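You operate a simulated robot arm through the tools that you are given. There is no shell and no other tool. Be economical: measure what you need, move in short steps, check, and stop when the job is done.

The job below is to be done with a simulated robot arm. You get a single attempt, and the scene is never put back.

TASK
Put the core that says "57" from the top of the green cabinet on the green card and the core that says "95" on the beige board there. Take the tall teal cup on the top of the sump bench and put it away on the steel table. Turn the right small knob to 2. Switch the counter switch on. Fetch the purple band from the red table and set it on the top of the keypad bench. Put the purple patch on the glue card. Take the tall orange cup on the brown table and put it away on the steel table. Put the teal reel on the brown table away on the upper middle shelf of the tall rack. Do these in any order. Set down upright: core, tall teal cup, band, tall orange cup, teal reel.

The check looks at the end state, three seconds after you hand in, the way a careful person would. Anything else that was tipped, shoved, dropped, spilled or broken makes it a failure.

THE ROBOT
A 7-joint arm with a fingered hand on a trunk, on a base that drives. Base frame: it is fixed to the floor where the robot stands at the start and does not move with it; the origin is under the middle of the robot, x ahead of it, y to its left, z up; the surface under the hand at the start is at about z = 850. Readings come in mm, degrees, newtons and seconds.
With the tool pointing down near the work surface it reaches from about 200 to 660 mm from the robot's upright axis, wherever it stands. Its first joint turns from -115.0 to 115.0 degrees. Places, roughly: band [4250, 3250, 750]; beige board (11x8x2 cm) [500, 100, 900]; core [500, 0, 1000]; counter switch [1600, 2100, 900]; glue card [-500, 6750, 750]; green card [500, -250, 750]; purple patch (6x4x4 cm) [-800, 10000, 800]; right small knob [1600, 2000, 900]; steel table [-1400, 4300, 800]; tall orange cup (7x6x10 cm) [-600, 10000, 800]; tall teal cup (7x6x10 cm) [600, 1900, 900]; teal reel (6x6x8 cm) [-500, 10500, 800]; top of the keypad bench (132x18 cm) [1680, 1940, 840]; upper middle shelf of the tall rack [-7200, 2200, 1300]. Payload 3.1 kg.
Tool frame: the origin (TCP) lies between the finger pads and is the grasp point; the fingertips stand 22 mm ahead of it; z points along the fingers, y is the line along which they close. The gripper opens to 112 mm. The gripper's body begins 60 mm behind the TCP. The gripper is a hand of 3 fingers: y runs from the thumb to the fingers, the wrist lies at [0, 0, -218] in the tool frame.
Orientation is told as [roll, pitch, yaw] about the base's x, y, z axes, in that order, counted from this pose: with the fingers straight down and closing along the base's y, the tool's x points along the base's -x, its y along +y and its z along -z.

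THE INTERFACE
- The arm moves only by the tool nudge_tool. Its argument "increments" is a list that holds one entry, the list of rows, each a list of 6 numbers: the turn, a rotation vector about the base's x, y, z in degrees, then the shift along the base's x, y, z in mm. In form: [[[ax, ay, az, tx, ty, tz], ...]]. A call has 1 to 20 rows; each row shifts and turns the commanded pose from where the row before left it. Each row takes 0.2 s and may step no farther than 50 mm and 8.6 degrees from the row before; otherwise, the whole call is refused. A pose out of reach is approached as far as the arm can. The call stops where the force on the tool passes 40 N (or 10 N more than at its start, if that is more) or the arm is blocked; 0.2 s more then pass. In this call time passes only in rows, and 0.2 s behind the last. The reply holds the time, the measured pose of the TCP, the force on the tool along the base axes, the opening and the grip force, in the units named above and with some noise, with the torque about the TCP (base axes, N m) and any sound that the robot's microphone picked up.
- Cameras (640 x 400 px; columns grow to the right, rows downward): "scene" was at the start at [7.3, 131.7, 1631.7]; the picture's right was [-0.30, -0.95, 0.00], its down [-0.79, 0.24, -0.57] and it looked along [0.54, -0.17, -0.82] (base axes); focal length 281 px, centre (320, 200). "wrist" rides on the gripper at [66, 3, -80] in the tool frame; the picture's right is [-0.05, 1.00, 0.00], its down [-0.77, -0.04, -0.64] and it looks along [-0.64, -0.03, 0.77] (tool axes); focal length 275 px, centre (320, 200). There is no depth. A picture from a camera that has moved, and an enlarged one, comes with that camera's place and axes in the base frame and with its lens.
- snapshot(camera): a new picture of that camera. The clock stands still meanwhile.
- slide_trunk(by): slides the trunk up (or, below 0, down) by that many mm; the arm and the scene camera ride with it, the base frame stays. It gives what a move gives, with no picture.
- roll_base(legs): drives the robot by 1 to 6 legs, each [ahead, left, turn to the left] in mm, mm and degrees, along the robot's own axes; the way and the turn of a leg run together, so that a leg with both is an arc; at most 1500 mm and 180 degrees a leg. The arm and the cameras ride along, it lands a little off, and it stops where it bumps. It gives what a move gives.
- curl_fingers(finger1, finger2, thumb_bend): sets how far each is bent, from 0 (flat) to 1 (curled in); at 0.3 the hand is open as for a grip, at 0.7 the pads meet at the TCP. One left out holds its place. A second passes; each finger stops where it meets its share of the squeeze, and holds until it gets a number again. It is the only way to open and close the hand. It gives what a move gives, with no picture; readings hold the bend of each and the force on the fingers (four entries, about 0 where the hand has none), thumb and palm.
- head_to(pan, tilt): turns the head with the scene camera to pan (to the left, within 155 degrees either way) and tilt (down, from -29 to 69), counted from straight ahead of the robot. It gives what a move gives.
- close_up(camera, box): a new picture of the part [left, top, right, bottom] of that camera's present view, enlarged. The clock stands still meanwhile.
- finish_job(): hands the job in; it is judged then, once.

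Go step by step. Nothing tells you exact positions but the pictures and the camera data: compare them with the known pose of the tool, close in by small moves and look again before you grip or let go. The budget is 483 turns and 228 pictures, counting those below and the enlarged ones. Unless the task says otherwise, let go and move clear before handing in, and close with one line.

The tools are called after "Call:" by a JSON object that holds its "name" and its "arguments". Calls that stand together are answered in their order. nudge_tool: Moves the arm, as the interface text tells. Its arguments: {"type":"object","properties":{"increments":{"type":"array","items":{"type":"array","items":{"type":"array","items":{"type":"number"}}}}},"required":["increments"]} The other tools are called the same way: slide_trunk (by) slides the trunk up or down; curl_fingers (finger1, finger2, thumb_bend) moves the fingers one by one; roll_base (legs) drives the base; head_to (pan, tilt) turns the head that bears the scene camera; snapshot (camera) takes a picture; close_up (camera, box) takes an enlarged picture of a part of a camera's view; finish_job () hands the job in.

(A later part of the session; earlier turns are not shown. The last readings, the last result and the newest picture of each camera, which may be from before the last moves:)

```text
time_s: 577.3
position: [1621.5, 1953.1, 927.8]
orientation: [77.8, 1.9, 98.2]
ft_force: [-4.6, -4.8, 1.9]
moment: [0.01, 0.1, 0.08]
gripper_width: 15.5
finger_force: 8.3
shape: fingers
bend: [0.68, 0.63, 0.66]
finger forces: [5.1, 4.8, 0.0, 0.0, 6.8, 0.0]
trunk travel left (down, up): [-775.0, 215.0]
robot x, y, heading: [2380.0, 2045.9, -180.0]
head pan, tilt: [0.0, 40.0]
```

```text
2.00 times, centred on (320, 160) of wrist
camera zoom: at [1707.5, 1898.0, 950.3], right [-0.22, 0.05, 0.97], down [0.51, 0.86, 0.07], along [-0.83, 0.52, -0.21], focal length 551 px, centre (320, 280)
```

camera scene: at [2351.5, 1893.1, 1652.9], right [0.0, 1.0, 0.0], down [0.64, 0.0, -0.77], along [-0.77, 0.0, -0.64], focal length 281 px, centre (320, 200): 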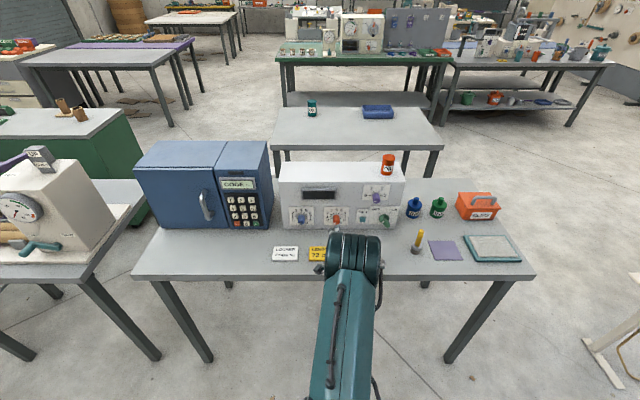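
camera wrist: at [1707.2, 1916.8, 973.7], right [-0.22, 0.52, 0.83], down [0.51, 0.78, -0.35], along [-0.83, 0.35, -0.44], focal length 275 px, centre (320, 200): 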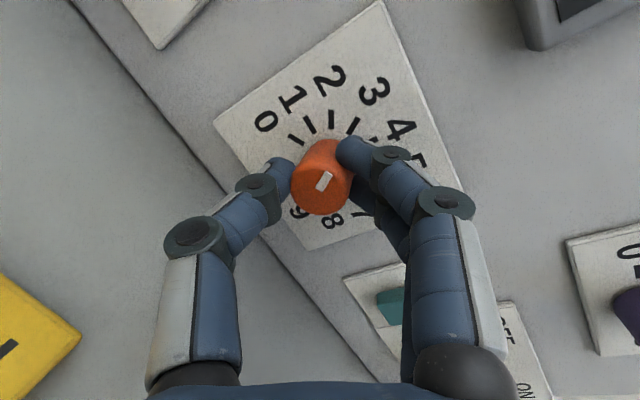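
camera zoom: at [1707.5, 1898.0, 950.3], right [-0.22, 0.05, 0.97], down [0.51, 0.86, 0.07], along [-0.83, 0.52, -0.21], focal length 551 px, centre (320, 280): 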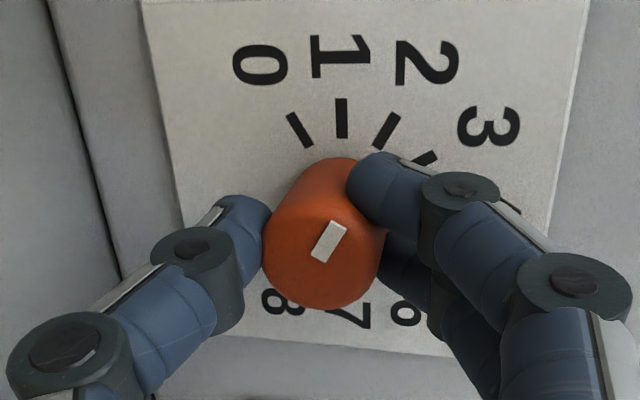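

The mark is now parallel to the 2 tick. I'll release gently.

Call:
{"name": "curl_fingers", "arguments": {"finger1": 0.6, "finger2": 0.56, "thumb_bend": 0.58}}

Call:
{"name": "close_up", "arguments": {"camera": "wrist", "box": [220, 60, 420, 260]}}

```text
time_s: 578.3
position: [1622.2, 1954.5, 928.4]
orientation: [77.7, 2.1, 98.2]
ft_force: [-0.1, 0.5, -0.9]
moment: [-0.01, -0.02, -0.02]
gripper_width: 30.6
finger_force: 0.1
shape: fingers
bend: [0.6, 0.56, 0.57]
finger forces: [0.0, 0.1, 0.0, 0.0, 0.0, 0.0]
trunk travel left (down, up): [-775.0, 215.0]
robot x, y, heading: [2381.1, 2050.0, -180.1]
head pan, tilt: [0.0, 40.0]
```

```text
2.00 times, centred on (320, 160) of wrist
camera zoom: at [1707.8, 1899.4, 950.8], right [-0.22, 0.05, 0.97], down [0.51, 0.85, 0.07], along [-0.83, 0.52, -0.22], focal length 551 px, centre (320, 280)
```

zoom: 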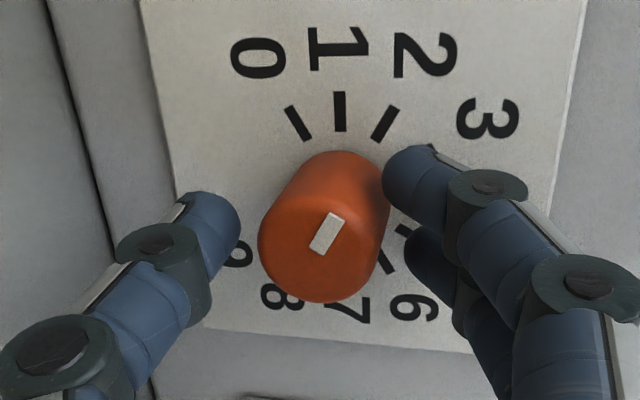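

The knob stays at 2. I'll back straight out and go look at the green counter switch.

Call:
{"name": "nudge_tool", "arguments": {"increments": [[[0, 0, 0, 20, 0, 0], [0, 0, 0, 30, 0, 5], [0, 0, 0, 40, 0, 15], [0, 0, 0, 20, 40, 20], [0, 0, 0, 0, 45, 0], [0, 0, 0, 0, 40, 0]]]}}

Call:
{"name": "snapshot", "arguments": {"camera": "wrist"}}

Call:
{"name": "close_up", "arguments": {"camera": "scene", "box": [310, 185, 410, 245]}}

```text
time_s: 579.7
position: [1731.6, 2080.2, 966.8]
orientation: [77.8, 2.2, 98.0]
ft_force: [-0.5, -0.3, -0.4]
moment: [0.02, 0.0, 0.01]
gripper_width: 30.7
finger_force: 0.1
shape: fingers
bend: [0.6, 0.56, 0.57]
finger forces: [0.0, 0.0, 0.0, 0.0, 0.0, 0.0]
trunk travel left (down, up): [-775.0, 215.0]
robot x, y, heading: [2380.5, 2045.1, -180.1]
head pan, tilt: [0.0, 40.0]
```

```text
77 pictures are left
camera wrist: at [1818.5, 2025.6, 989.3], right [-0.22, 0.05, 0.97], down [0.51, 0.86, 0.07], along [-0.83, 0.52, -0.22], focal length 275 px, centre (320, 200)
```

wrist: 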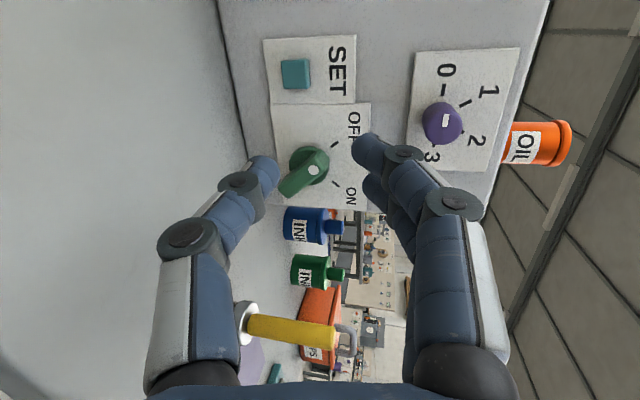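

```text
6.40 times, centred on (360, 215) of scene
camera zoom: at [2353.8, 1894.5, 1653.1], right [0.0, 1.0, 0.0], down [0.64, 0.0, -0.77], along [-0.77, 0.0, -0.64], focal length 1799 px, centre (64, 104)
```

zoom: 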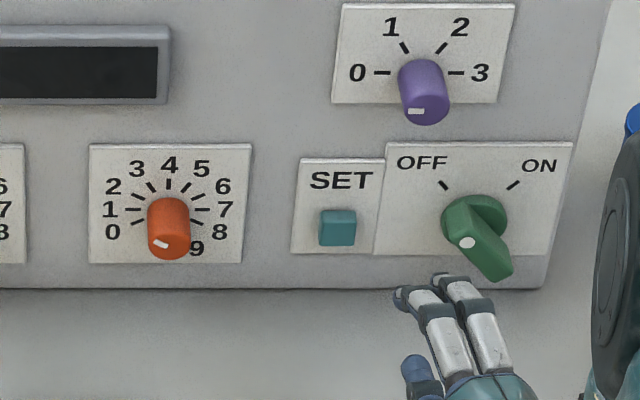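

The knob reads 2. For the switch I'll extend only finger 2 and push the bar's upper-left end to the right, toward ON.

Call:
{"name": "curl_fingers", "arguments": {"finger1": 1.0, "finger2": 0.56, "thumb_bend": 0.33}}

Call:
{"name": "nudge_tool", "arguments": {"increments": [[[0, 0, 0, -20, 0, -20], [0, 0, 0, -25, -2, -23]]]}}

Call:
{"name": "snapshot", "arguments": {"camera": "wrist"}}

Call:
{"name": "close_up", "arguments": {"camera": "scene", "box": [340, 190, 420, 250]}}

```text
time_s: 580.7
position: [1731.6, 2079.0, 967.0]
orientation: [77.8, 2.1, 98.1]
ft_force: [-0.3, -0.4, -0.6]
moment: [0.03, 0.02, 0.03]
gripper_width: 44.6
finger_force: 0.0
shape: fingers
bend: [1.0, 0.56, 0.33]
finger forces: [0.1, 0.0, 0.1, 0.0, 0.0, 0.0]
trunk travel left (down, up): [-775.0, 215.0]
robot x, y, heading: [2381.2, 2043.5, -180.1]
head pan, tilt: [0.0, 40.0]
```

```text
time_s: 581.3
position: [1684.3, 2077.4, 923.5]
orientation: [77.7, 2.0, 98.1]
ft_force: [0.0, -0.7, -0.1]
moment: [0.02, -0.01, 0.0]
gripper_width: 44.8
finger_force: 0.1
shape: fingers
bend: [1.0, 0.56, 0.33]
finger forces: [0.0, 0.0, 0.0, 0.0, 0.0, 0.0]
trunk travel left (down, up): [-775.0, 215.0]
robot x, y, heading: [2380.9, 2046.4, -179.9]
head pan, tilt: [0.0, 40.0]
```

```text
75 pictures are left
camera wrist: at [1771.9, 2022.1, 946.2], right [-0.22, 0.05, 0.97], down [0.51, 0.85, 0.07], along [-0.83, 0.52, -0.22], focal length 275 px, centre (320, 200)
```

wrist: 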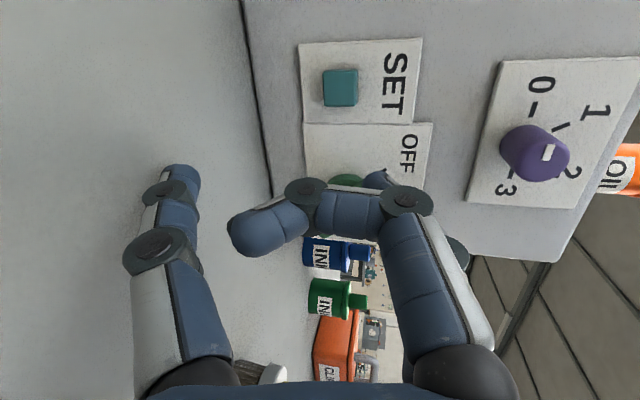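

```text
6.67 times, centred on (380, 220) of scene
camera zoom: at [2352.5, 1892.3, 1652.9], right [0.0, 1.0, 0.0], down [0.64, 0.0, -0.77], along [-0.77, 0.0, -0.64], focal length 1874 px, centre (-80, 67)
```

zoom: 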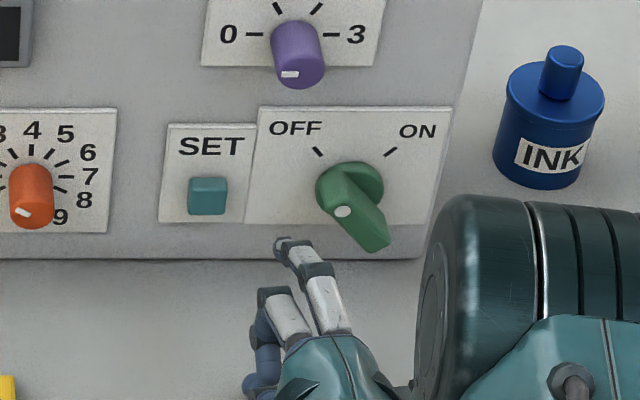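

Call:
{"name": "curl_fingers", "arguments": {"finger1": 1.0, "finger2": 0.56, "thumb_bend": 0.45}}

Call:
{"name": "nudge_tool", "arguments": {"increments": [[[0, 0, 0, -20, 0, -7], [0, 0, 0, -20, 0, -7], [0, 0, 0, -10, 0, 0]]]}}

Call:
{"name": "close_up", "arguments": {"camera": "scene", "box": [340, 190, 420, 250]}}

Call:
{"name": "snapshot", "arguments": {"camera": "wrist"}}

```text
time_s: 582.3
position: [1685.2, 2077.4, 924.0]
orientation: [77.9, 2.1, 98.1]
ft_force: [0.2, -0.5, -0.8]
moment: [0.0, 0.02, -0.04]
gripper_width: 37.7
finger_force: 0.2
shape: fingers
bend: [1.0, 0.56, 0.45]
finger forces: [0.1, 0.1, 0.0, 0.1, 0.1, 0.0]
trunk travel left (down, up): [-775.0, 215.0]
robot x, y, heading: [2381.0, 2047.6, -179.9]
head pan, tilt: [0.0, 40.0]
```

```text
time_s: 583.1
position: [1636.0, 2077.7, 910.3]
orientation: [77.8, 2.2, 98.0]
ft_force: [-0.5, 0.0, -0.4]
moment: [-0.01, -0.02, -0.02]
gripper_width: 37.6
finger_force: 0.0
shape: fingers
bend: [1.0, 0.56, 0.45]
finger forces: [0.1, 0.0, 0.0, 0.0, 0.1, 0.0]
trunk travel left (down, up): [-775.0, 215.0]
robot x, y, heading: [2376.8, 2045.2, -179.7]
head pan, tilt: [0.0, 40.0]
```

```text
6.67 times, centred on (380, 220) of scene
camera zoom: at [2353.2, 1892.5, 1652.9], right [0.0, 1.0, 0.0], down [0.64, 0.0, -0.77], along [-0.77, 0.0, -0.64], focal length 1874 px, centre (-80, 67)
```

zoom: 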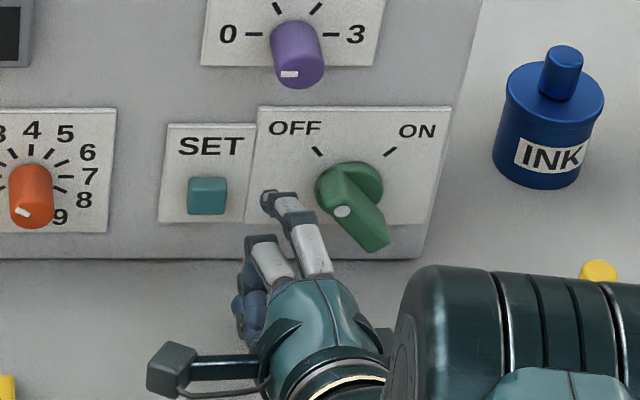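

```text
72 pictures are left
camera wrist: at [1722.8, 2023.6, 933.6], right [-0.22, 0.05, 0.97], down [0.51, 0.85, 0.07], along [-0.83, 0.52, -0.22], focal length 275 px, centre (320, 200)
```

wrist: 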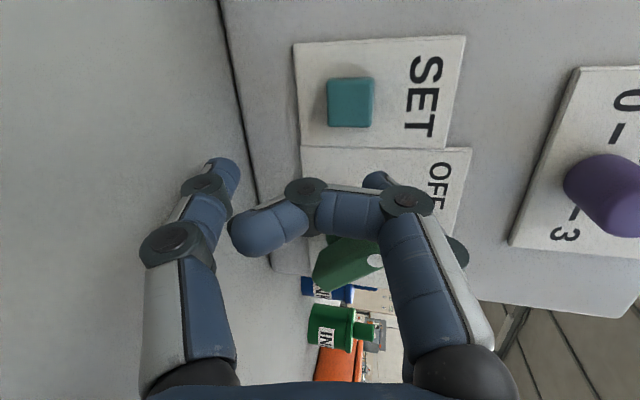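

The finger is left of the bar's dot end. I'll raise it 6 mm and push right.

Call:
{"name": "nudge_tool", "arguments": {"increments": [[[0, 0, 0, 0, 0, 6], [0, 0, 0, 0, 8, 0], [0, 0, 0, 0, 8, 0], [0, 0, 0, 0, 6, 0], [0, 0, 0, 0, 6, 0], [0, 0, 0, 0, 6, 0]]]}}

Call:
{"name": "close_up", "arguments": {"camera": "scene", "box": [340, 190, 420, 250]}}

```text
time_s: 584.5
position: [1638.3, 2111.3, 917.4]
orientation: [77.9, 1.9, 98.1]
ft_force: [1.5, -4.1, 4.2]
moment: [0.1, 0.16, 0.12]
gripper_width: 37.7
finger_force: 2.5
shape: fingers
bend: [1.0, 0.51, 0.45]
finger forces: [0.1, 5.1, 0.0, 0.0, 0.0, 0.1]
trunk travel left (down, up): [-775.0, 215.0]
robot x, y, heading: [2380.9, 2047.4, -179.8]
head pan, tilt: [0.0, 40.0]
```

```text
6.67 times, centred on (380, 220) of scene
camera zoom: at [2355.1, 1892.2, 1653.0], right [0.0, 1.0, 0.0], down [0.64, 0.0, -0.77], along [-0.77, 0.0, -0.64], focal length 1874 px, centre (-80, 67)
```

zoom: 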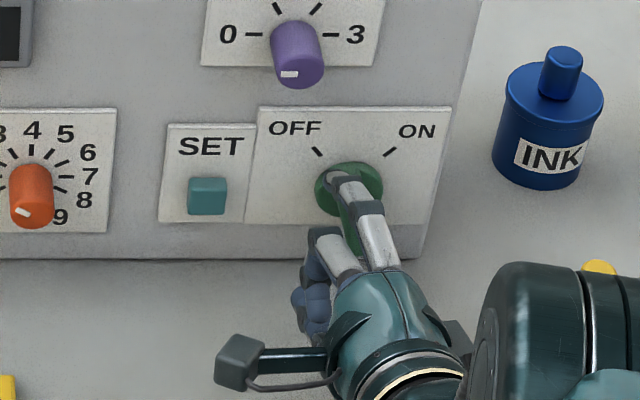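

Call:
{"name": "nudge_tool", "arguments": {"increments": [[[0, 0, 0, 0, 6, 0], [0, 0, 0, 0, 6, 0]]]}}

Call:
{"name": "close_up", "arguments": {"camera": "scene", "box": [340, 190, 420, 250]}}

Call:
{"name": "snapshot", "arguments": {"camera": "wrist"}}

```text
time_s: 585.1
position: [1638.6, 2124.5, 920.1]
orientation: [77.9, 2.1, 98.0]
ft_force: [2.8, 0.0, 5.8]
moment: [0.07, 0.21, -0.01]
gripper_width: 38.0
finger_force: 3.1
shape: fingers
bend: [1.0, 0.5, 0.45]
finger forces: [0.0, 6.2, 0.0, 0.0, 0.1, 0.1]
trunk travel left (down, up): [-775.0, 215.0]
robot x, y, heading: [2376.3, 2045.5, -179.7]
head pan, tilt: [0.0, 40.0]
```

```text
6.67 times, centred on (380, 220) of scene
camera zoom: at [2355.3, 1892.6, 1652.9], right [0.0, 1.0, 0.0], down [0.64, 0.0, -0.77], along [-0.77, 0.0, -0.64], focal length 1874 px, centre (-80, 67)
```

zoom: 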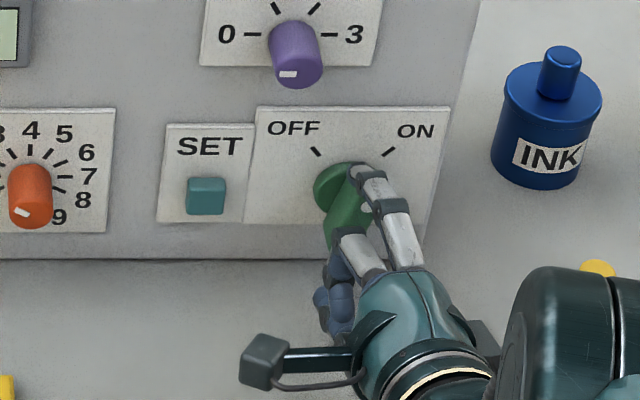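

```text
69 pictures are left
camera wrist: at [1724.5, 2069.3, 941.2], right [-0.22, 0.05, 0.97], down [0.52, 0.85, 0.07], along [-0.83, 0.52, -0.21], focal length 275 px, centre (320, 200)
```

wrist: 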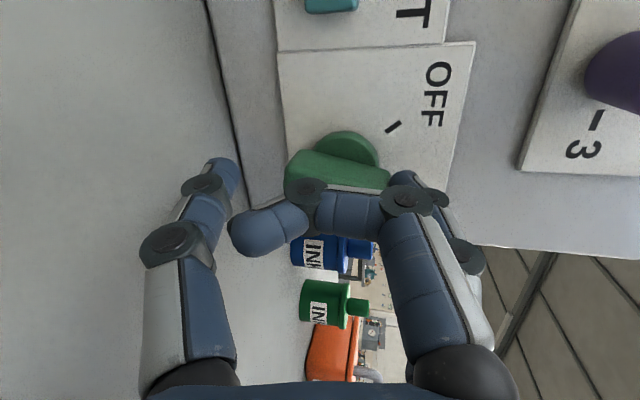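

The bar has turned past vertical and the display seems lit. I'll push a bit more, then withdraw and look.

Call:
{"name": "nudge_tool", "arguments": {"increments": [[[0, 0, 0, 0, 5, 0], [0, 0, 0, 0, 5, 0]]]}}

Call:
{"name": "nudge_tool", "arguments": {"increments": [[[0, 0, 0, 25, 0, 0], [0, 0, 0, 40, 0, 5], [0, 0, 0, 45, 0, 15], [0, 0, 0, 40, -20, 20]]]}}

Call:
{"name": "close_up", "arguments": {"camera": "scene", "box": [300, 180, 420, 250]}}

```text
time_s: 585.7
position: [1637.1, 2133.8, 917.4]
orientation: [77.8, 2.0, 98.0]
ft_force: [0.7, -0.4, 3.5]
moment: [0.05, 0.18, -0.01]
gripper_width: 38.1
finger_force: 1.7
shape: fingers
bend: [1.0, 0.5, 0.45]
finger forces: [0.1, 3.6, 0.0, 0.0, 0.1, 0.0]
trunk travel left (down, up): [-775.0, 215.0]
robot x, y, heading: [2379.6, 2046.9, -179.9]
head pan, tilt: [0.0, 40.0]
```

```text
time_s: 586.7
position: [1785.8, 2113.6, 957.9]
orientation: [77.8, 2.0, 98.1]
ft_force: [0.5, -0.7, 0.2]
moment: [0.01, 0.0, -0.03]
gripper_width: 37.9
finger_force: 0.1
shape: fingers
bend: [1.0, 0.56, 0.45]
finger forces: [0.1, 0.0, 0.0, 0.0, 0.0, 0.0]
trunk travel left (down, up): [-775.0, 215.0]
robot x, y, heading: [2378.7, 2046.3, -179.9]
head pan, tilt: [0.0, 40.0]
```

```text
5.33 times, centred on (360, 215) of scene
camera zoom: at [2354.0, 1891.1, 1652.7], right [0.0, 1.0, 0.0], down [0.64, 0.0, -0.77], along [-0.77, 0.0, -0.64], focal length 1499 px, centre (107, 120)
```

zoom: 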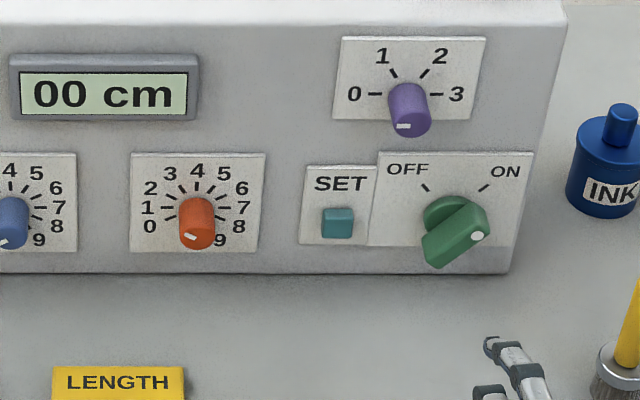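

The counter switch is ON (display lit) and the knob is at 2. Now I'll reorient the hand back to pointing down.

Call:
{"name": "nudge_tool", "arguments": {"increments": [[[8, 0, 0, 0, -10, 10], [8, 0, 0, 0, -10, 10], [8, 0, 0, 0, -10, 10], [6.5, 0, 0, 0, -10, 10], [0, -8.3, 0, 0, 0, 15], [0, -8.3, 0, 0, 0, 15], [0, -8.3, 0, 0, 0, 15], [0, -8.3, 0, 0, 0, 15], [0, -8.3, 0, 0, 0, 15], [0, -8.3, 0, 0, 0, 15], [0, -8.3, 0, 0, 0, 10], [0, -8.3, 0, 0, 0, 10], [0, -8.3, 0, 10, 0, 10]]]}}

Call:
{"name": "curl_fingers", "arguments": {"finger1": 0.3, "finger2": 0.3, "thumb_bend": 0.3}}

```text
time_s: 589.5
position: [1794.6, 2073.4, 1116.2]
orientation: [0.9, 0.8, 119.4]
ft_force: [-0.5, -0.5, 0.2]
moment: [-0.01, -0.02, -0.01]
gripper_width: 37.9
finger_force: 0.0
shape: fingers
bend: [1.0, 0.56, 0.45]
finger forces: [0.0, 0.0, 0.0, 0.0, 0.0, 0.1]
trunk travel left (down, up): [-775.0, 215.0]
robot x, y, heading: [2380.4, 2045.5, -179.8]
head pan, tilt: [0.0, 40.0]
```

```text
time_s: 590.5
position: [1795.8, 2073.8, 1115.4]
orientation: [0.9, 0.5, 119.4]
ft_force: [0.0, 0.7, 0.3]
moment: [-0.02, 0.0, 0.03]
gripper_width: 111.1
finger_force: 0.1
shape: fingers
bend: [0.3, 0.3, 0.3]
finger forces: [0.0, 0.0, 0.1, 0.0, 0.0, 0.1]
trunk travel left (down, up): [-775.0, 215.0]
robot x, y, heading: [2380.2, 2049.9, -179.7]
head pan, tilt: [0.0, 40.0]
```

Call:
{"name": "nudge_tool", "arguments": {"increments": [[[0, 0, 7.5, 20, 0, 5], [0, 0, 7.5, 20, 0, 5], [0, 0, 7.5, 20, 0, 0], [0, 0, 7.5, 20, 0, 0], [0, 0, 7.5, 20, 0, 0], [0, 0, 7.5, 20, 0, 0], [0, 0, 7.5, 20, 0, 0], [0.9, 0.9, 7.5, 20, 0, 0]]]}}

Call:
{"name": "roll_base", "arguments": {"legs": [[0, -450, 0], [0, 0, -90], [0, -1400, 0], [0, -480, 0]]}}

Call:
{"name": "head_to", "arguments": {"pan": 0, "tilt": 35}}

Call:
{"name": "snapshot", "arguments": {"camera": "scene"}}

```text
time_s: 592.3
position: [1957.1, 2073.3, 1127.6]
orientation: [0.2, -0.4, 179.5]
ft_force: [0.2, 0.2, 0.7]
moment: [0.01, 0.0, 0.01]
gripper_width: 111.3
finger_force: 0.0
shape: fingers
bend: [0.3, 0.3, 0.3]
finger forces: [0.0, 0.0, 0.0, 0.1, 0.0, 0.0]
trunk travel left (down, up): [-775.0, 215.0]
robot x, y, heading: [2382.1, 2042.7, -179.9]
head pan, tilt: [0.0, 40.0]
```

```text
time_s: 607.9
position: [4285.9, 2931.0, 1126.8]
orientation: [0.0, -0.2, 89.6]
ft_force: [-0.1, -0.1, 0.4]
moment: [-0.01, 0.01, -0.01]
gripper_width: 111.4
finger_force: 0.1
shape: fingers
bend: [0.3, 0.3, 0.3]
finger forces: [0.0, 0.0, 0.1, 0.0, 0.1, 0.0]
trunk travel left (down, up): [-775.0, 215.0]
robot x, y, heading: [4256.1, 2508.7, 90.3]
head pan, tilt: [0.0, 40.0]
```

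```text
time_s: 608.5
position: [4286.9, 2930.2, 1126.3]
orientation: [0.1, -0.4, 89.5]
ft_force: [0.2, 0.2, 0.2]
moment: [0.02, 0.02, 0.0]
gripper_width: 111.2
finger_force: 0.1
shape: fingers
bend: [0.3, 0.3, 0.3]
finger forces: [0.0, 0.0, 0.0, 0.1, 0.0, 0.0]
trunk travel left (down, up): [-775.0, 215.0]
robot x, y, heading: [4260.8, 2508.1, 90.6]
head pan, tilt: [0.0, 35.0]
```

```text
67 pictures are left
camera scene: at [4106.1, 2535.3, 1660.4], right [1.0, 0.0, 0.0], down [0.0, -0.57, -0.82], along [0.0, 0.82, -0.57], focal length 281 px, centre (320, 200)
```

scene: 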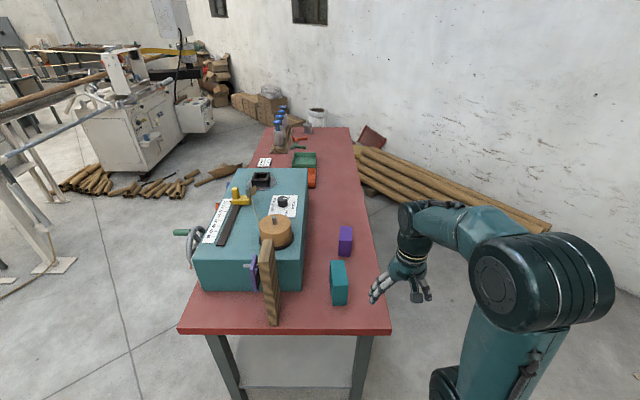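

Call:
{"name": "close_up", "arguments": {"camera": "scene", "box": [290, 210, 410, 330]}}

Call:
{"name": "snapshot", "arguments": {"camera": "wrist"}}

```text
3.33 times, centred on (350, 270) of scene
camera zoom: at [4106.1, 2535.3, 1660.4], right [1.0, 0.0, 0.0], down [0.0, -0.57, -0.82], along [0.0, 0.82, -0.57], focal length 937 px, centre (220, -33)
```

zoom: 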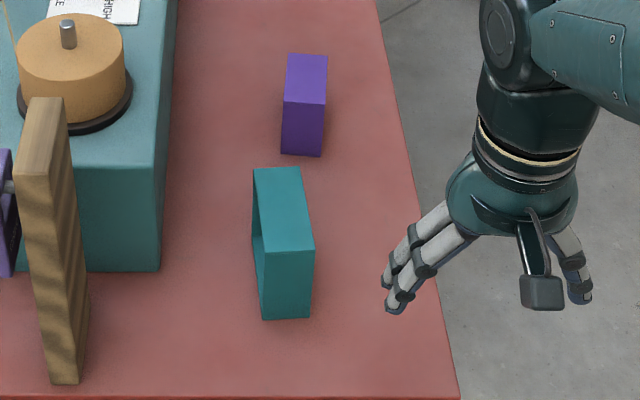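

```text
65 pictures are left
camera wrist: at [4283.0, 2863.8, 1207.3], right [-1.0, 0.05, 0.0], down [0.04, 0.77, 0.64], along [0.03, 0.64, -0.77], focal length 275 px, centre (320, 200)
```

wrist: 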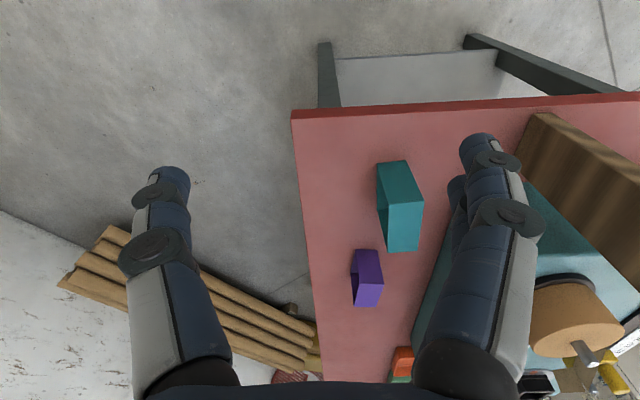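

The purple band is a small upright loop at about (4209, 3405), with its top near z 885. I'll drive closer and hover above it.

Call:
{"name": "roll_base", "arguments": {"legs": [[265, 0, -0.5]]}}

Call:
{"name": "nudge_tool", "arguments": {"increments": [[[0, 0, 0, -15, 30, -10], [0, 0, 0, -15, 35, -10], [0, 0, 0, -15, 35, 0], [0, 0, 0, -15, 35, 0], [0, 0, 0, -15, 35, 0]]]}}

Call:
{"name": "snapshot", "arguments": {"camera": "wrist"}}

Call:
{"name": "snapshot", "arguments": {"camera": "scene"}}

```text
time_s: 610.4
position: [4288.0, 3191.3, 1124.4]
orientation: [0.0, -0.3, 89.4]
ft_force: [0.4, -0.2, 0.1]
moment: [-0.01, 0.0, 0.01]
gripper_width: 111.2
finger_force: 0.0
shape: fingers
bend: [0.3, 0.3, 0.3]
finger forces: [0.1, 0.0, 0.0, 0.0, 0.1, 0.1]
trunk travel left (down, up): [-775.0, 215.0]
robot x, y, heading: [4259.8, 2769.8, 89.9]
head pan, tilt: [0.0, 35.0]
```

```text
time_s: 611.6
position: [4212.2, 3362.8, 1106.0]
orientation: [0.0, -0.2, 89.3]
ft_force: [0.1, 0.3, 1.2]
moment: [0.0, 0.01, 0.0]
gripper_width: 111.3
finger_force: 0.0
shape: fingers
bend: [0.3, 0.3, 0.3]
finger forces: [0.1, 0.0, 0.0, 0.1, 0.0, 0.0]
trunk travel left (down, up): [-775.0, 215.0]
robot x, y, heading: [4259.9, 2767.9, 90.1]
head pan, tilt: [0.0, 35.0]
```

```text
64 pictures are left
camera wrist: at [4209.2, 3295.8, 1186.2], right [-1.0, 0.06, 0.0], down [0.05, 0.77, 0.64], along [0.04, 0.64, -0.77], focal length 275 px, centre (320, 200)
```

wrist: 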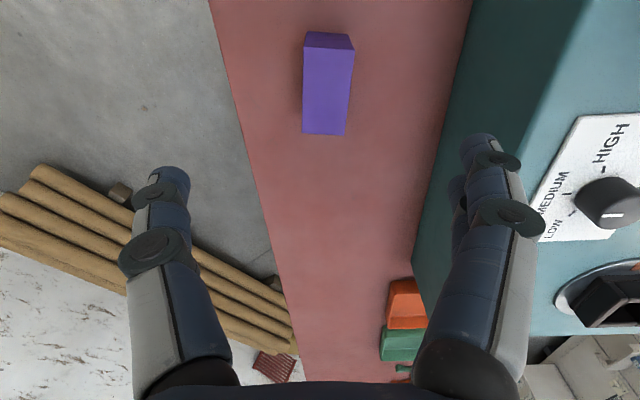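

```text
63 pictures are left
camera scene: at [4104.1, 2798.0, 1660.2], right [1.0, 0.0, 0.0], down [0.0, -0.57, -0.82], along [0.0, 0.82, -0.57], focal length 281 px, centre (320, 200)
```

scene: 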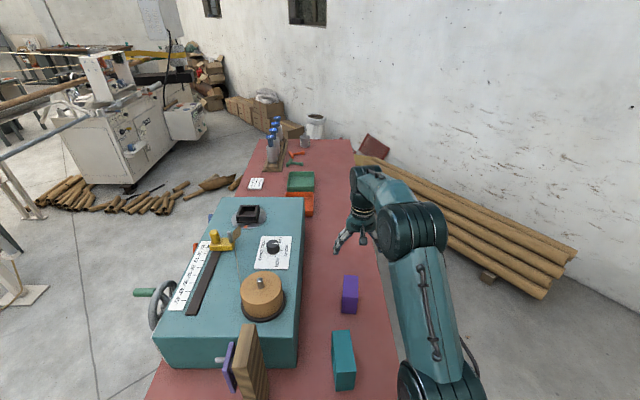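

The band's top is centred at (4208, 3396), z ≈ 894, 47 mm wide across x, turned by -6°. I'll align and descend.

Call:
{"name": "nudge_tool", "arguments": {"increments": [[[0, 0, -5.5, -4, 33, -30], [0, 0, 0, 0, 0, -45], [0, 0, 0, 0, 0, -45], [0, 0, 0, 0, 0, -45], [0, 0, 0, 0, 0, -45], [0, 0, 0, 0, 0, -25]]]}}

Call:
{"name": "snapshot", "arguments": {"camera": "wrist"}}

```text
time_s: 613.0
position: [4208.0, 3397.1, 870.6]
orientation: [0.2, -0.3, 83.7]
ft_force: [-0.2, -0.5, 0.9]
moment: [0.02, 0.02, 0.02]
gripper_width: 111.4
finger_force: 0.0
shape: fingers
bend: [0.3, 0.3, 0.3]
finger forces: [0.1, 0.1, 0.0, 0.0, 0.0, 0.0]
trunk travel left (down, up): [-775.0, 215.0]
robot x, y, heading: [4260.3, 2766.6, 89.9]
head pan, tilt: [0.0, 35.0]
```

```text
62 pictures are left
camera wrist: at [4197.9, 3330.6, 950.4], right [-0.99, 0.15, 0.0], down [0.12, 0.76, 0.64], along [0.1, 0.63, -0.77], focal length 275 px, centre (320, 200)
```

wrist: 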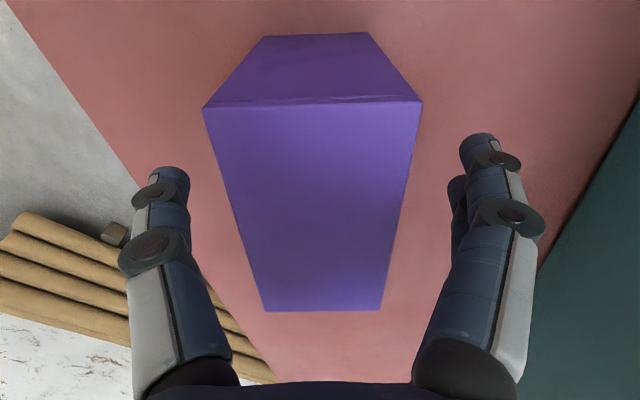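

Call:
{"name": "curl_fingers", "arguments": {"finger1": 0.7, "finger2": 0.7, "thumb_bend": 0.7}}

Call:
{"name": "nudge_tool", "arguments": {"increments": [[[0, 0, 0, 0, 0, 15], [0, 0, 0, 0, 0, 35]]]}}

Call:
{"name": "snapshot", "arguments": {"camera": "wrist"}}

```text
time_s: 614.0
position: [4208.0, 3398.4, 870.7]
orientation: [0.1, -0.3, 83.8]
ft_force: [0.1, 0.1, -0.8]
moment: [-0.03, 0.0, -0.01]
gripper_width: 4.4
finger_force: 2.1
shape: fingers
bend: [0.69, 0.69, 0.7]
finger forces: [1.1, 1.0, 0.0, 0.0, 2.2, 0.0]
trunk travel left (down, up): [-775.0, 215.0]
robot x, y, heading: [4259.2, 2765.8, 90.1]
head pan, tilt: [0.0, 35.0]
```

```text
time_s: 614.6
position: [4208.6, 3395.6, 921.9]
orientation: [0.2, -0.4, 83.8]
ft_force: [-0.8, 0.5, -0.3]
moment: [-0.01, 0.0, -0.01]
gripper_width: 4.5
finger_force: 2.0
shape: fingers
bend: [0.69, 0.69, 0.7]
finger forces: [1.0, 1.0, 0.1, 0.1, 2.2, 0.0]
trunk travel left (down, up): [-775.0, 215.0]
robot x, y, heading: [4257.7, 2765.8, 90.1]
head pan, tilt: [0.0, 35.0]
```

```text
61 pictures are left
camera wrist: at [4199.0, 3328.4, 1002.1], right [-0.99, 0.15, 0.0], down [0.12, 0.76, 0.64], along [0.1, 0.63, -0.77], focal length 275 px, centre (320, 200)
```

wrist: 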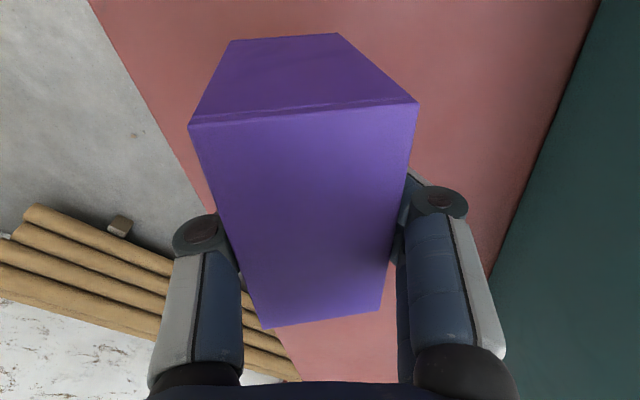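

The fingers went into the loop from both sides, so the band hangs securely on them. I'll raise it gently and retract.

Call:
{"name": "nudge_tool", "arguments": {"increments": [[[0, 0, 0, 0, 0, 30], [0, 0, 0, 0, 0, 35], [0, 0, 0, 0, 0, 40], [0, 0, 0, 0, 0, 40], [0, 0, 0, 0, -20, 30], [0, 0, 0, 0, -35, 20], [0, 0, 0, 0, -35, 0], [0, 0, 0, 0, -35, 0], [0, 0, 0, 0, -35, 0], [0, 0, 0, 0, -30, 0], [0, 0, 0, 0, -20, 0]]]}}

Call:
{"name": "snapshot", "arguments": {"camera": "wrist"}}

Call:
{"name": "snapshot", "arguments": {"camera": "scene"}}

```text
time_s: 617.0
position: [4209.1, 3183.3, 1118.5]
orientation: [0.0, -0.4, 83.7]
ft_force: [0.1, 0.0, -0.5]
moment: [0.04, 0.0, -0.02]
gripper_width: 4.5
finger_force: 2.1
shape: fingers
bend: [0.69, 0.69, 0.7]
finger forces: [1.1, 1.0, 0.0, 0.0, 2.1, 0.0]
trunk travel left (down, up): [-775.0, 215.0]
robot x, y, heading: [4260.2, 2770.6, 90.2]
head pan, tilt: [0.0, 35.0]
```

```text
60 pictures are left
camera wrist: at [4198.7, 3116.5, 1197.9], right [-0.99, 0.16, 0.0], down [0.12, 0.76, 0.64], along [0.1, 0.63, -0.77], focal length 275 px, centre (320, 200)
```

wrist: 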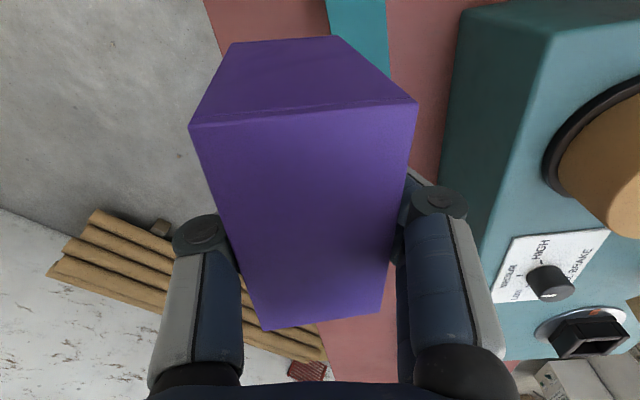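

```text
59 pictures are left
camera scene: at [4105.6, 2795.2, 1660.4], right [1.0, 0.0, 0.0], down [0.0, -0.57, -0.82], along [0.0, 0.82, -0.57], focal length 281 px, centre (320, 200)
```

scene: 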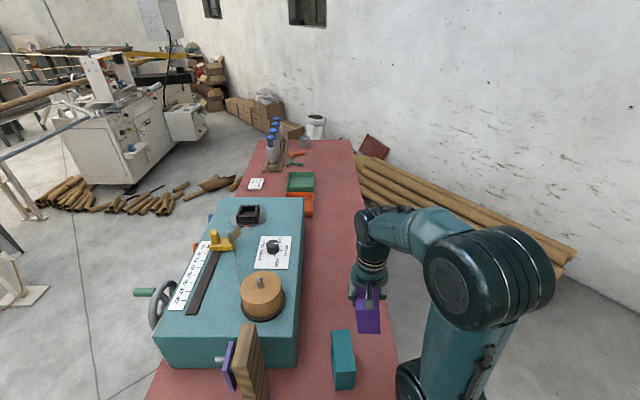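

Held steadily. Now I'll go back to the keypad bench.

Call:
{"name": "roll_base", "arguments": {"legs": [[-270, 0, 0], [0, 1400, 0], [0, 500, 0], [0, 0, 90], [0, 420, 0]]}}

Call:
{"name": "head_to", "arguments": {"pan": 0, "tilt": 45}}

Call:
{"name": "snapshot", "arguments": {"camera": "scene"}}

Call:
{"name": "snapshot", "arguments": {"camera": "wrist"}}

```text
time_s: 634.1
position: [1917.6, 2048.7, 1117.8]
orientation: [0.1, -0.3, 173.5]
ft_force: [0.4, 0.3, -0.7]
moment: [0.02, 0.04, 0.0]
gripper_width: 4.4
finger_force: 2.0
shape: fingers
bend: [0.69, 0.69, 0.7]
finger forces: [1.0, 0.9, 0.1, 0.0, 2.0, 0.0]
trunk travel left (down, up): [-775.0, 215.0]
robot x, y, heading: [2332.1, 2097.5, 179.6]
head pan, tilt: [0.0, 35.0]
```

```text
time_s: 634.8
position: [1917.3, 2049.0, 1116.5]
orientation: [0.2, -0.4, 173.5]
ft_force: [0.8, 0.6, -0.3]
moment: [-0.01, 0.01, -0.02]
gripper_width: 4.3
finger_force: 2.4
shape: fingers
bend: [0.69, 0.69, 0.7]
finger forces: [1.0, 1.2, 0.1, 0.0, 2.0, 0.0]
trunk travel left (down, up): [-775.0, 215.0]
robot x, y, heading: [2333.1, 2097.8, 179.7]
head pan, tilt: [0.0, 45.0]
```

```text
58 pictures are left
camera scene: at [2311.1, 1945.3, 1645.6], right [0.01, 1.0, 0.0], down [0.71, 0.0, -0.71], along [-0.71, 0.0, -0.71], focal length 281 px, centre (320, 200)
```

scene: 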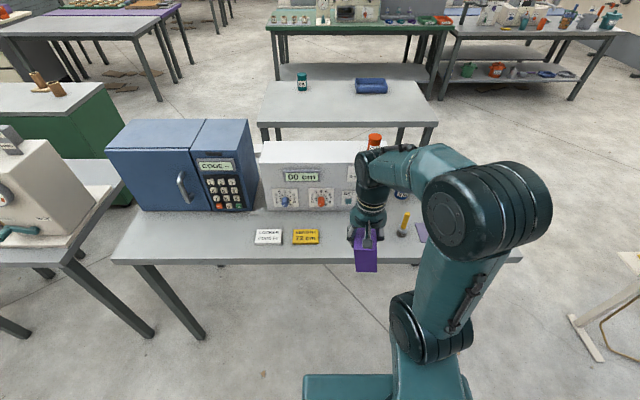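

```text
57 pictures are left
camera wrist: at [1983.5, 2037.2, 1197.8], right [-0.16, -0.99, 0.0], down [-0.76, 0.12, 0.64], along [-0.63, 0.1, -0.77], focal length 275 px, centre (320, 200)
```

wrist: 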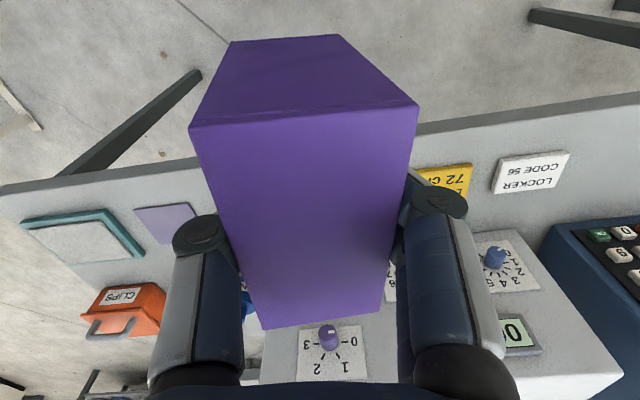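

I'll carry the band to (1700, 2065) over the free strip and lower toward the bench.

Call:
{"name": "nudge_tool", "arguments": {"increments": [[[0, 0, 0, -44, 3, 0], [0, 0, 0, -44, 3, 0], [0, 0, 0, -44, 3, 0], [0, 0, 0, -44, 3, 0], [0, 0, 0, -41, 4, 0], [0, 0, 0, 0, 0, -40], [0, 0, 0, 0, 0, -40], [0, 0, 0, 0, 0, -40], [0, 0, 0, 0, 0, -40], [0, 0, 0, 0, 0, -22]]]}}

Call:
{"name": "snapshot", "arguments": {"camera": "wrist"}}

Call:
{"name": "close_up", "arguments": {"camera": "scene", "box": [280, 160, 440, 280]}}

```text
time_s: 637.0
position: [1699.3, 2064.0, 936.5]
orientation: [0.1, -0.3, 173.4]
ft_force: [0.3, -0.3, -0.5]
moment: [-0.01, 0.03, -0.01]
gripper_width: 4.5
finger_force: 2.1
shape: fingers
bend: [0.69, 0.69, 0.7]
finger forces: [1.0, 0.9, 0.1, 0.0, 1.8, 0.0]
trunk travel left (down, up): [-775.0, 215.0]
robot x, y, heading: [2334.7, 2099.8, 179.7]
head pan, tilt: [0.0, 45.0]
```

```text
56 pictures are left
camera wrist: at [1765.7, 2053.3, 1015.9], right [-0.16, -0.99, 0.0], down [-0.76, 0.12, 0.64], along [-0.63, 0.1, -0.77], focal length 275 px, centre (320, 200)
```

wrist: 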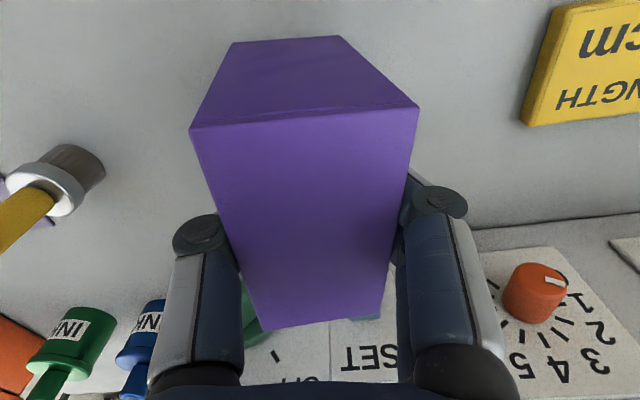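

```text
3.33 times, centred on (360, 220) of scene
camera zoom: at [2310.7, 1945.2, 1645.6], right [0.01, 1.0, 0.0], down [0.71, 0.0, -0.71], along [-0.71, 0.0, -0.71], focal length 937 px, centre (187, 133)
```

zoom: 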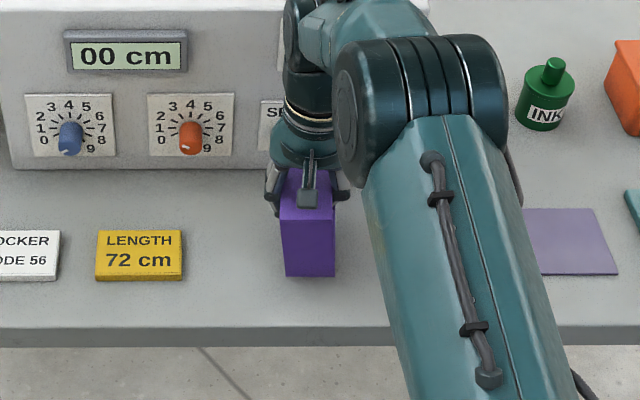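

Call:
{"name": "nudge_tool", "arguments": {"increments": [[[0, 0, 0, 0, 0, -5], [0, 0, 0, 0, 0, -5], [0, 0, 0, 0, 0, -5], [0, 0, 0, 0, 0, -4]]]}}

Call:
{"name": "snapshot", "arguments": {"camera": "wrist"}}

```text
time_s: 638.0
position: [1699.2, 2064.5, 917.7]
orientation: [0.1, -0.4, 173.5]
ft_force: [0.1, 0.4, 1.1]
moment: [-0.01, 0.05, -0.01]
gripper_width: 4.2
finger_force: 1.7
shape: fingers
bend: [0.69, 0.69, 0.7]
finger forces: [0.7, 0.6, 0.0, 0.0, 2.0, 0.1]
trunk travel left (down, up): [-775.0, 215.0]
robot x, y, heading: [2338.3, 2095.8, 179.5]
head pan, tilt: [0.0, 45.0]
```

```text
54 pictures are left
camera wrist: at [1766.3, 2053.5, 997.8], right [-0.16, -0.99, 0.0], down [-0.76, 0.12, 0.64], along [-0.63, 0.1, -0.77], focal length 275 px, centre (320, 200)
```

wrist: 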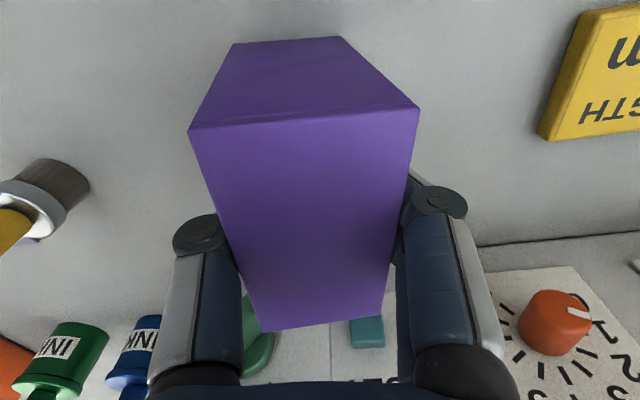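

Call:
{"name": "nudge_tool", "arguments": {"increments": [[[0, 0, 0, 0, 0, -1.5], [0, 0, 0, 0, 0, -1.5], [0, 0, 0, 0, 0, -1.5], [0, 0, 0, 0, 0, -1.5]]]}}

Call:
{"name": "snapshot", "arguments": {"camera": "wrist"}}

Call:
{"name": "close_up", "arguments": {"camera": "scene", "box": [320, 180, 400, 260]}}

```text
time_s: 639.0
position: [1698.9, 2064.7, 911.1]
orientation: [0.0, -0.4, 173.6]
ft_force: [-0.4, 1.0, 5.4]
moment: [-0.05, -0.03, 0.03]
gripper_width: 3.6
finger_force: 3.1
shape: fingers
bend: [0.69, 0.7, 0.7]
finger forces: [1.4, 1.1, 0.0, 0.0, 3.4, 0.0]
trunk travel left (down, up): [-775.0, 215.0]
robot x, y, heading: [2338.0, 2095.1, 179.6]
head pan, tilt: [0.0, 45.0]
```

```text
53 pictures are left
camera wrist: at [1766.6, 2053.1, 991.6], right [-0.16, -0.99, 0.0], down [-0.76, 0.12, 0.64], along [-0.63, 0.1, -0.77], focal length 275 px, centre (320, 200)
```

wrist: 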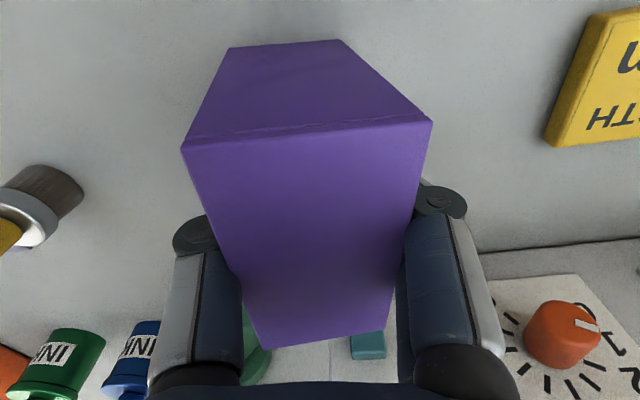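

```text
5.00 times, centred on (360, 220) of scene
camera zoom: at [2312.2, 1945.5, 1645.7], right [0.01, 1.0, 0.0], down [0.71, 0.0, -0.71], along [-0.71, 0.0, -0.71], focal length 1406 px, centre (120, 100)
```

zoom: 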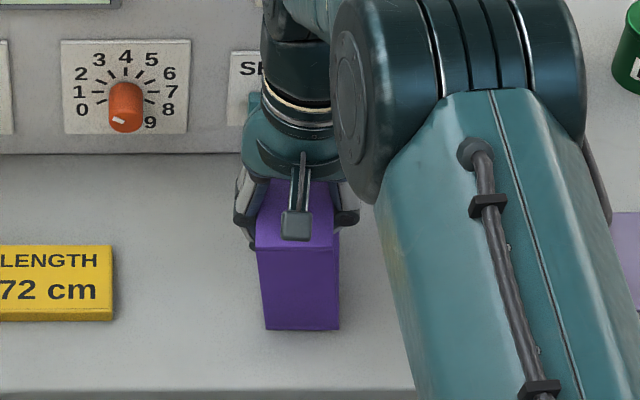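

The band stands on the bench (it shifted up in the hand). I'll open gradually.

Call:
{"name": "curl_fingers", "arguments": {"finger1": 0.55, "finger2": 0.55, "thumb_bend": 0.55}}

Call:
{"name": "snapshot", "arguments": {"camera": "wrist"}}

```text
time_s: 640.0
position: [1700.9, 2065.3, 910.5]
orientation: [0.2, -0.3, 173.6]
ft_force: [0.3, 0.0, 0.0]
moment: [-0.01, 0.02, -0.01]
gripper_width: 40.5
finger_force: 0.0
shape: fingers
bend: [0.55, 0.55, 0.55]
finger forces: [0.1, 0.0, 0.0, 0.0, 0.1, 0.0]
trunk travel left (down, up): [-775.0, 215.0]
robot x, y, heading: [2338.0, 2095.9, 179.5]
head pan, tilt: [0.0, 45.0]
```

```text
51 pictures are left
camera wrist: at [1766.2, 2052.8, 991.1], right [-0.16, -0.99, 0.0], down [-0.76, 0.12, 0.64], along [-0.63, 0.1, -0.77], focal length 275 px, centre (320, 200)
```

wrist: 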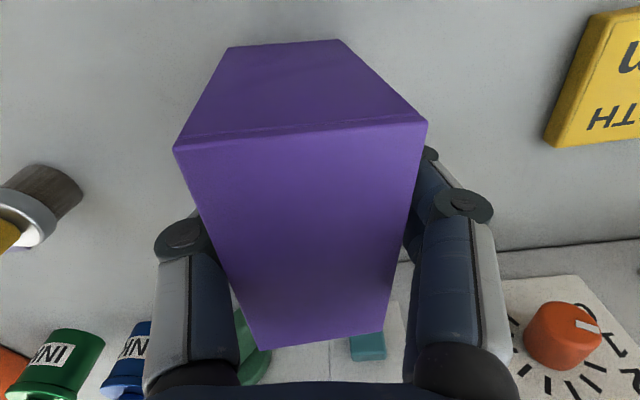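

Call:
{"name": "curl_fingers", "arguments": {"finger1": 0.28, "finger2": 0.28, "thumb_bend": 0.28}}

Call:
{"name": "snapshot", "arguments": {"camera": "wrist"}}

```text
time_s: 641.0
position: [1700.4, 2063.2, 910.3]
orientation: [0.0, -0.3, 173.4]
ft_force: [0.6, -0.6, -0.1]
moment: [0.02, 0.01, 0.02]
gripper_width: 114.7
finger_force: 0.1
shape: fingers
bend: [0.28, 0.28, 0.28]
finger forces: [0.0, 0.1, 0.0, 0.0, 0.0, 0.0]
trunk travel left (down, up): [-775.0, 215.0]
robot x, y, heading: [2332.9, 2097.7, 180.1]
head pan, tilt: [0.0, 45.0]
```

```text
50 pictures are left
camera wrist: at [1766.1, 2052.9, 991.1], right [-0.16, -0.99, 0.0], down [-0.76, 0.12, 0.64], along [-0.63, 0.1, -0.77], focal length 275 px, centre (320, 200)
```

wrist: 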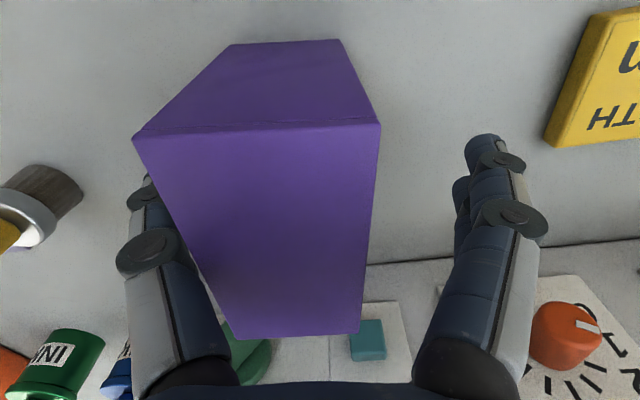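

Call:
{"name": "close_up", "arguments": {"camera": "scene", "box": [320, 180, 400, 260]}}

```text
5.00 times, centred on (360, 220) of scene
camera zoom: at [2311.1, 1945.3, 1645.6], right [0.01, 1.0, 0.0], down [0.71, 0.0, -0.71], along [-0.71, 0.0, -0.71], focal length 1406 px, centre (120, 100)
```

zoom: 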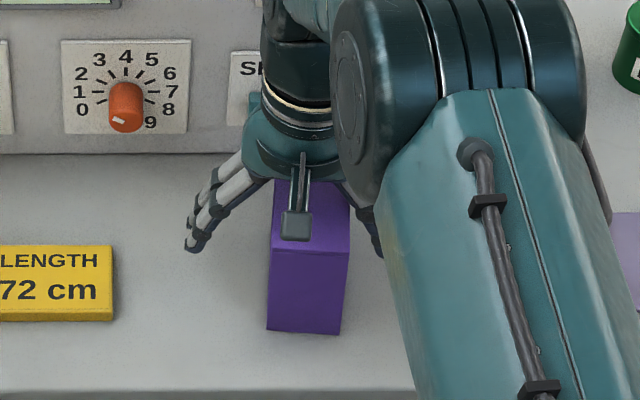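

The band now looks upright and free between the open fingers. I'll rise straight up and check.

Call:
{"name": "nudge_tool", "arguments": {"increments": [[[0, 0, 0, 0, 0, 15], [0, 0, 0, 0, 0, 35], [0, 0, 0, 0, 0, 45], [0, 0, 0, 0, 0, 45], [0, 0, 0, 10, 0, 45], [0, 0, 0, 45, 0, 15], [0, 0, 0, 45, 0, 0], [0, 0, 0, 45, 0, 0], [0, 0, 0, 45, 20, 0]]]}}

Call:
{"name": "close_up", "arguments": {"camera": "scene", "box": [260, 150, 420, 270]}}

Call:
{"name": "snapshot", "arguments": {"camera": "wrist"}}

```text
time_s: 643.0
position: [1893.3, 2085.3, 1112.3]
orientation: [0.2, -0.4, 173.5]
ft_force: [0.6, 0.0, -0.2]
moment: [0.0, 0.01, 0.0]
gripper_width: 115.0
finger_force: 0.0
shape: fingers
bend: [0.28, 0.28, 0.28]
finger forces: [0.0, 0.1, 0.0, 0.1, 0.0, 0.1]
trunk travel left (down, up): [-775.0, 215.0]
robot x, y, heading: [2335.8, 2094.9, 179.7]
head pan, tilt: [0.0, 45.0]
```

```text
3.33 times, centred on (340, 210) of scene
camera zoom: at [2313.7, 1947.4, 1645.8], right [0.01, 1.0, 0.0], down [0.71, 0.0, -0.71], along [-0.71, 0.0, -0.71], focal length 937 px, centre (253, 167)
```

zoom: 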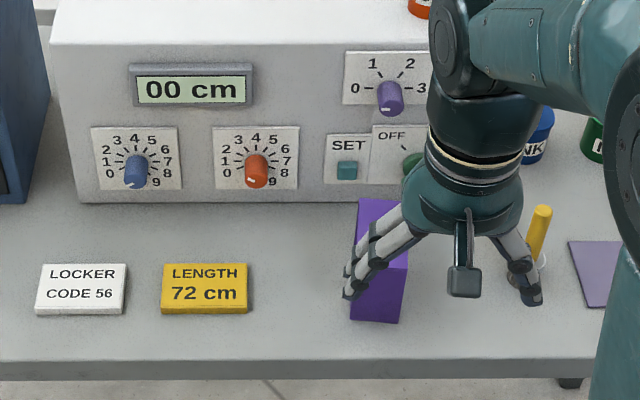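

```text
47 pictures are left
camera wrist: at [1959.1, 2074.5, 1191.7], right [-0.16, -0.99, 0.0], down [-0.76, 0.12, 0.64], along [-0.63, 0.1, -0.77], focal length 275 px, centre (320, 200)
```

wrist: 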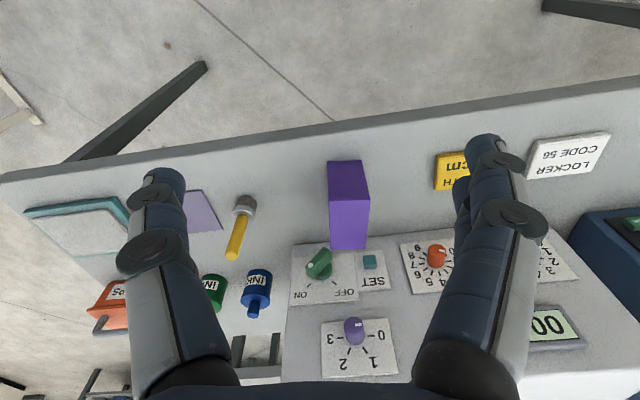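

The band stands upright on the keypad bench. Last task: the teal reel. I'll go back through the gap and north.

Call:
{"name": "roll_base", "arguments": {"legs": [[0, -903, 0], [1400, 0, 0]]}}

```text
time_s: 654.4
position: [488.3, 2958.6, 1110.7]
orientation: [0.2, -0.3, 174.8]
ft_force: [-0.4, 0.3, -0.1]
moment: [0.0, 0.0, 0.01]
gripper_width: 114.6
finger_force: 0.1
shape: fingers
bend: [0.28, 0.28, 0.28]
finger forces: [0.0, 0.0, 0.0, 0.0, 0.1, 0.0]
trunk travel left (down, up): [-775.0, 215.0]
robot x, y, heading: [927.6, 2980.9, -178.8]
head pan, tilt: [0.0, 45.0]
```

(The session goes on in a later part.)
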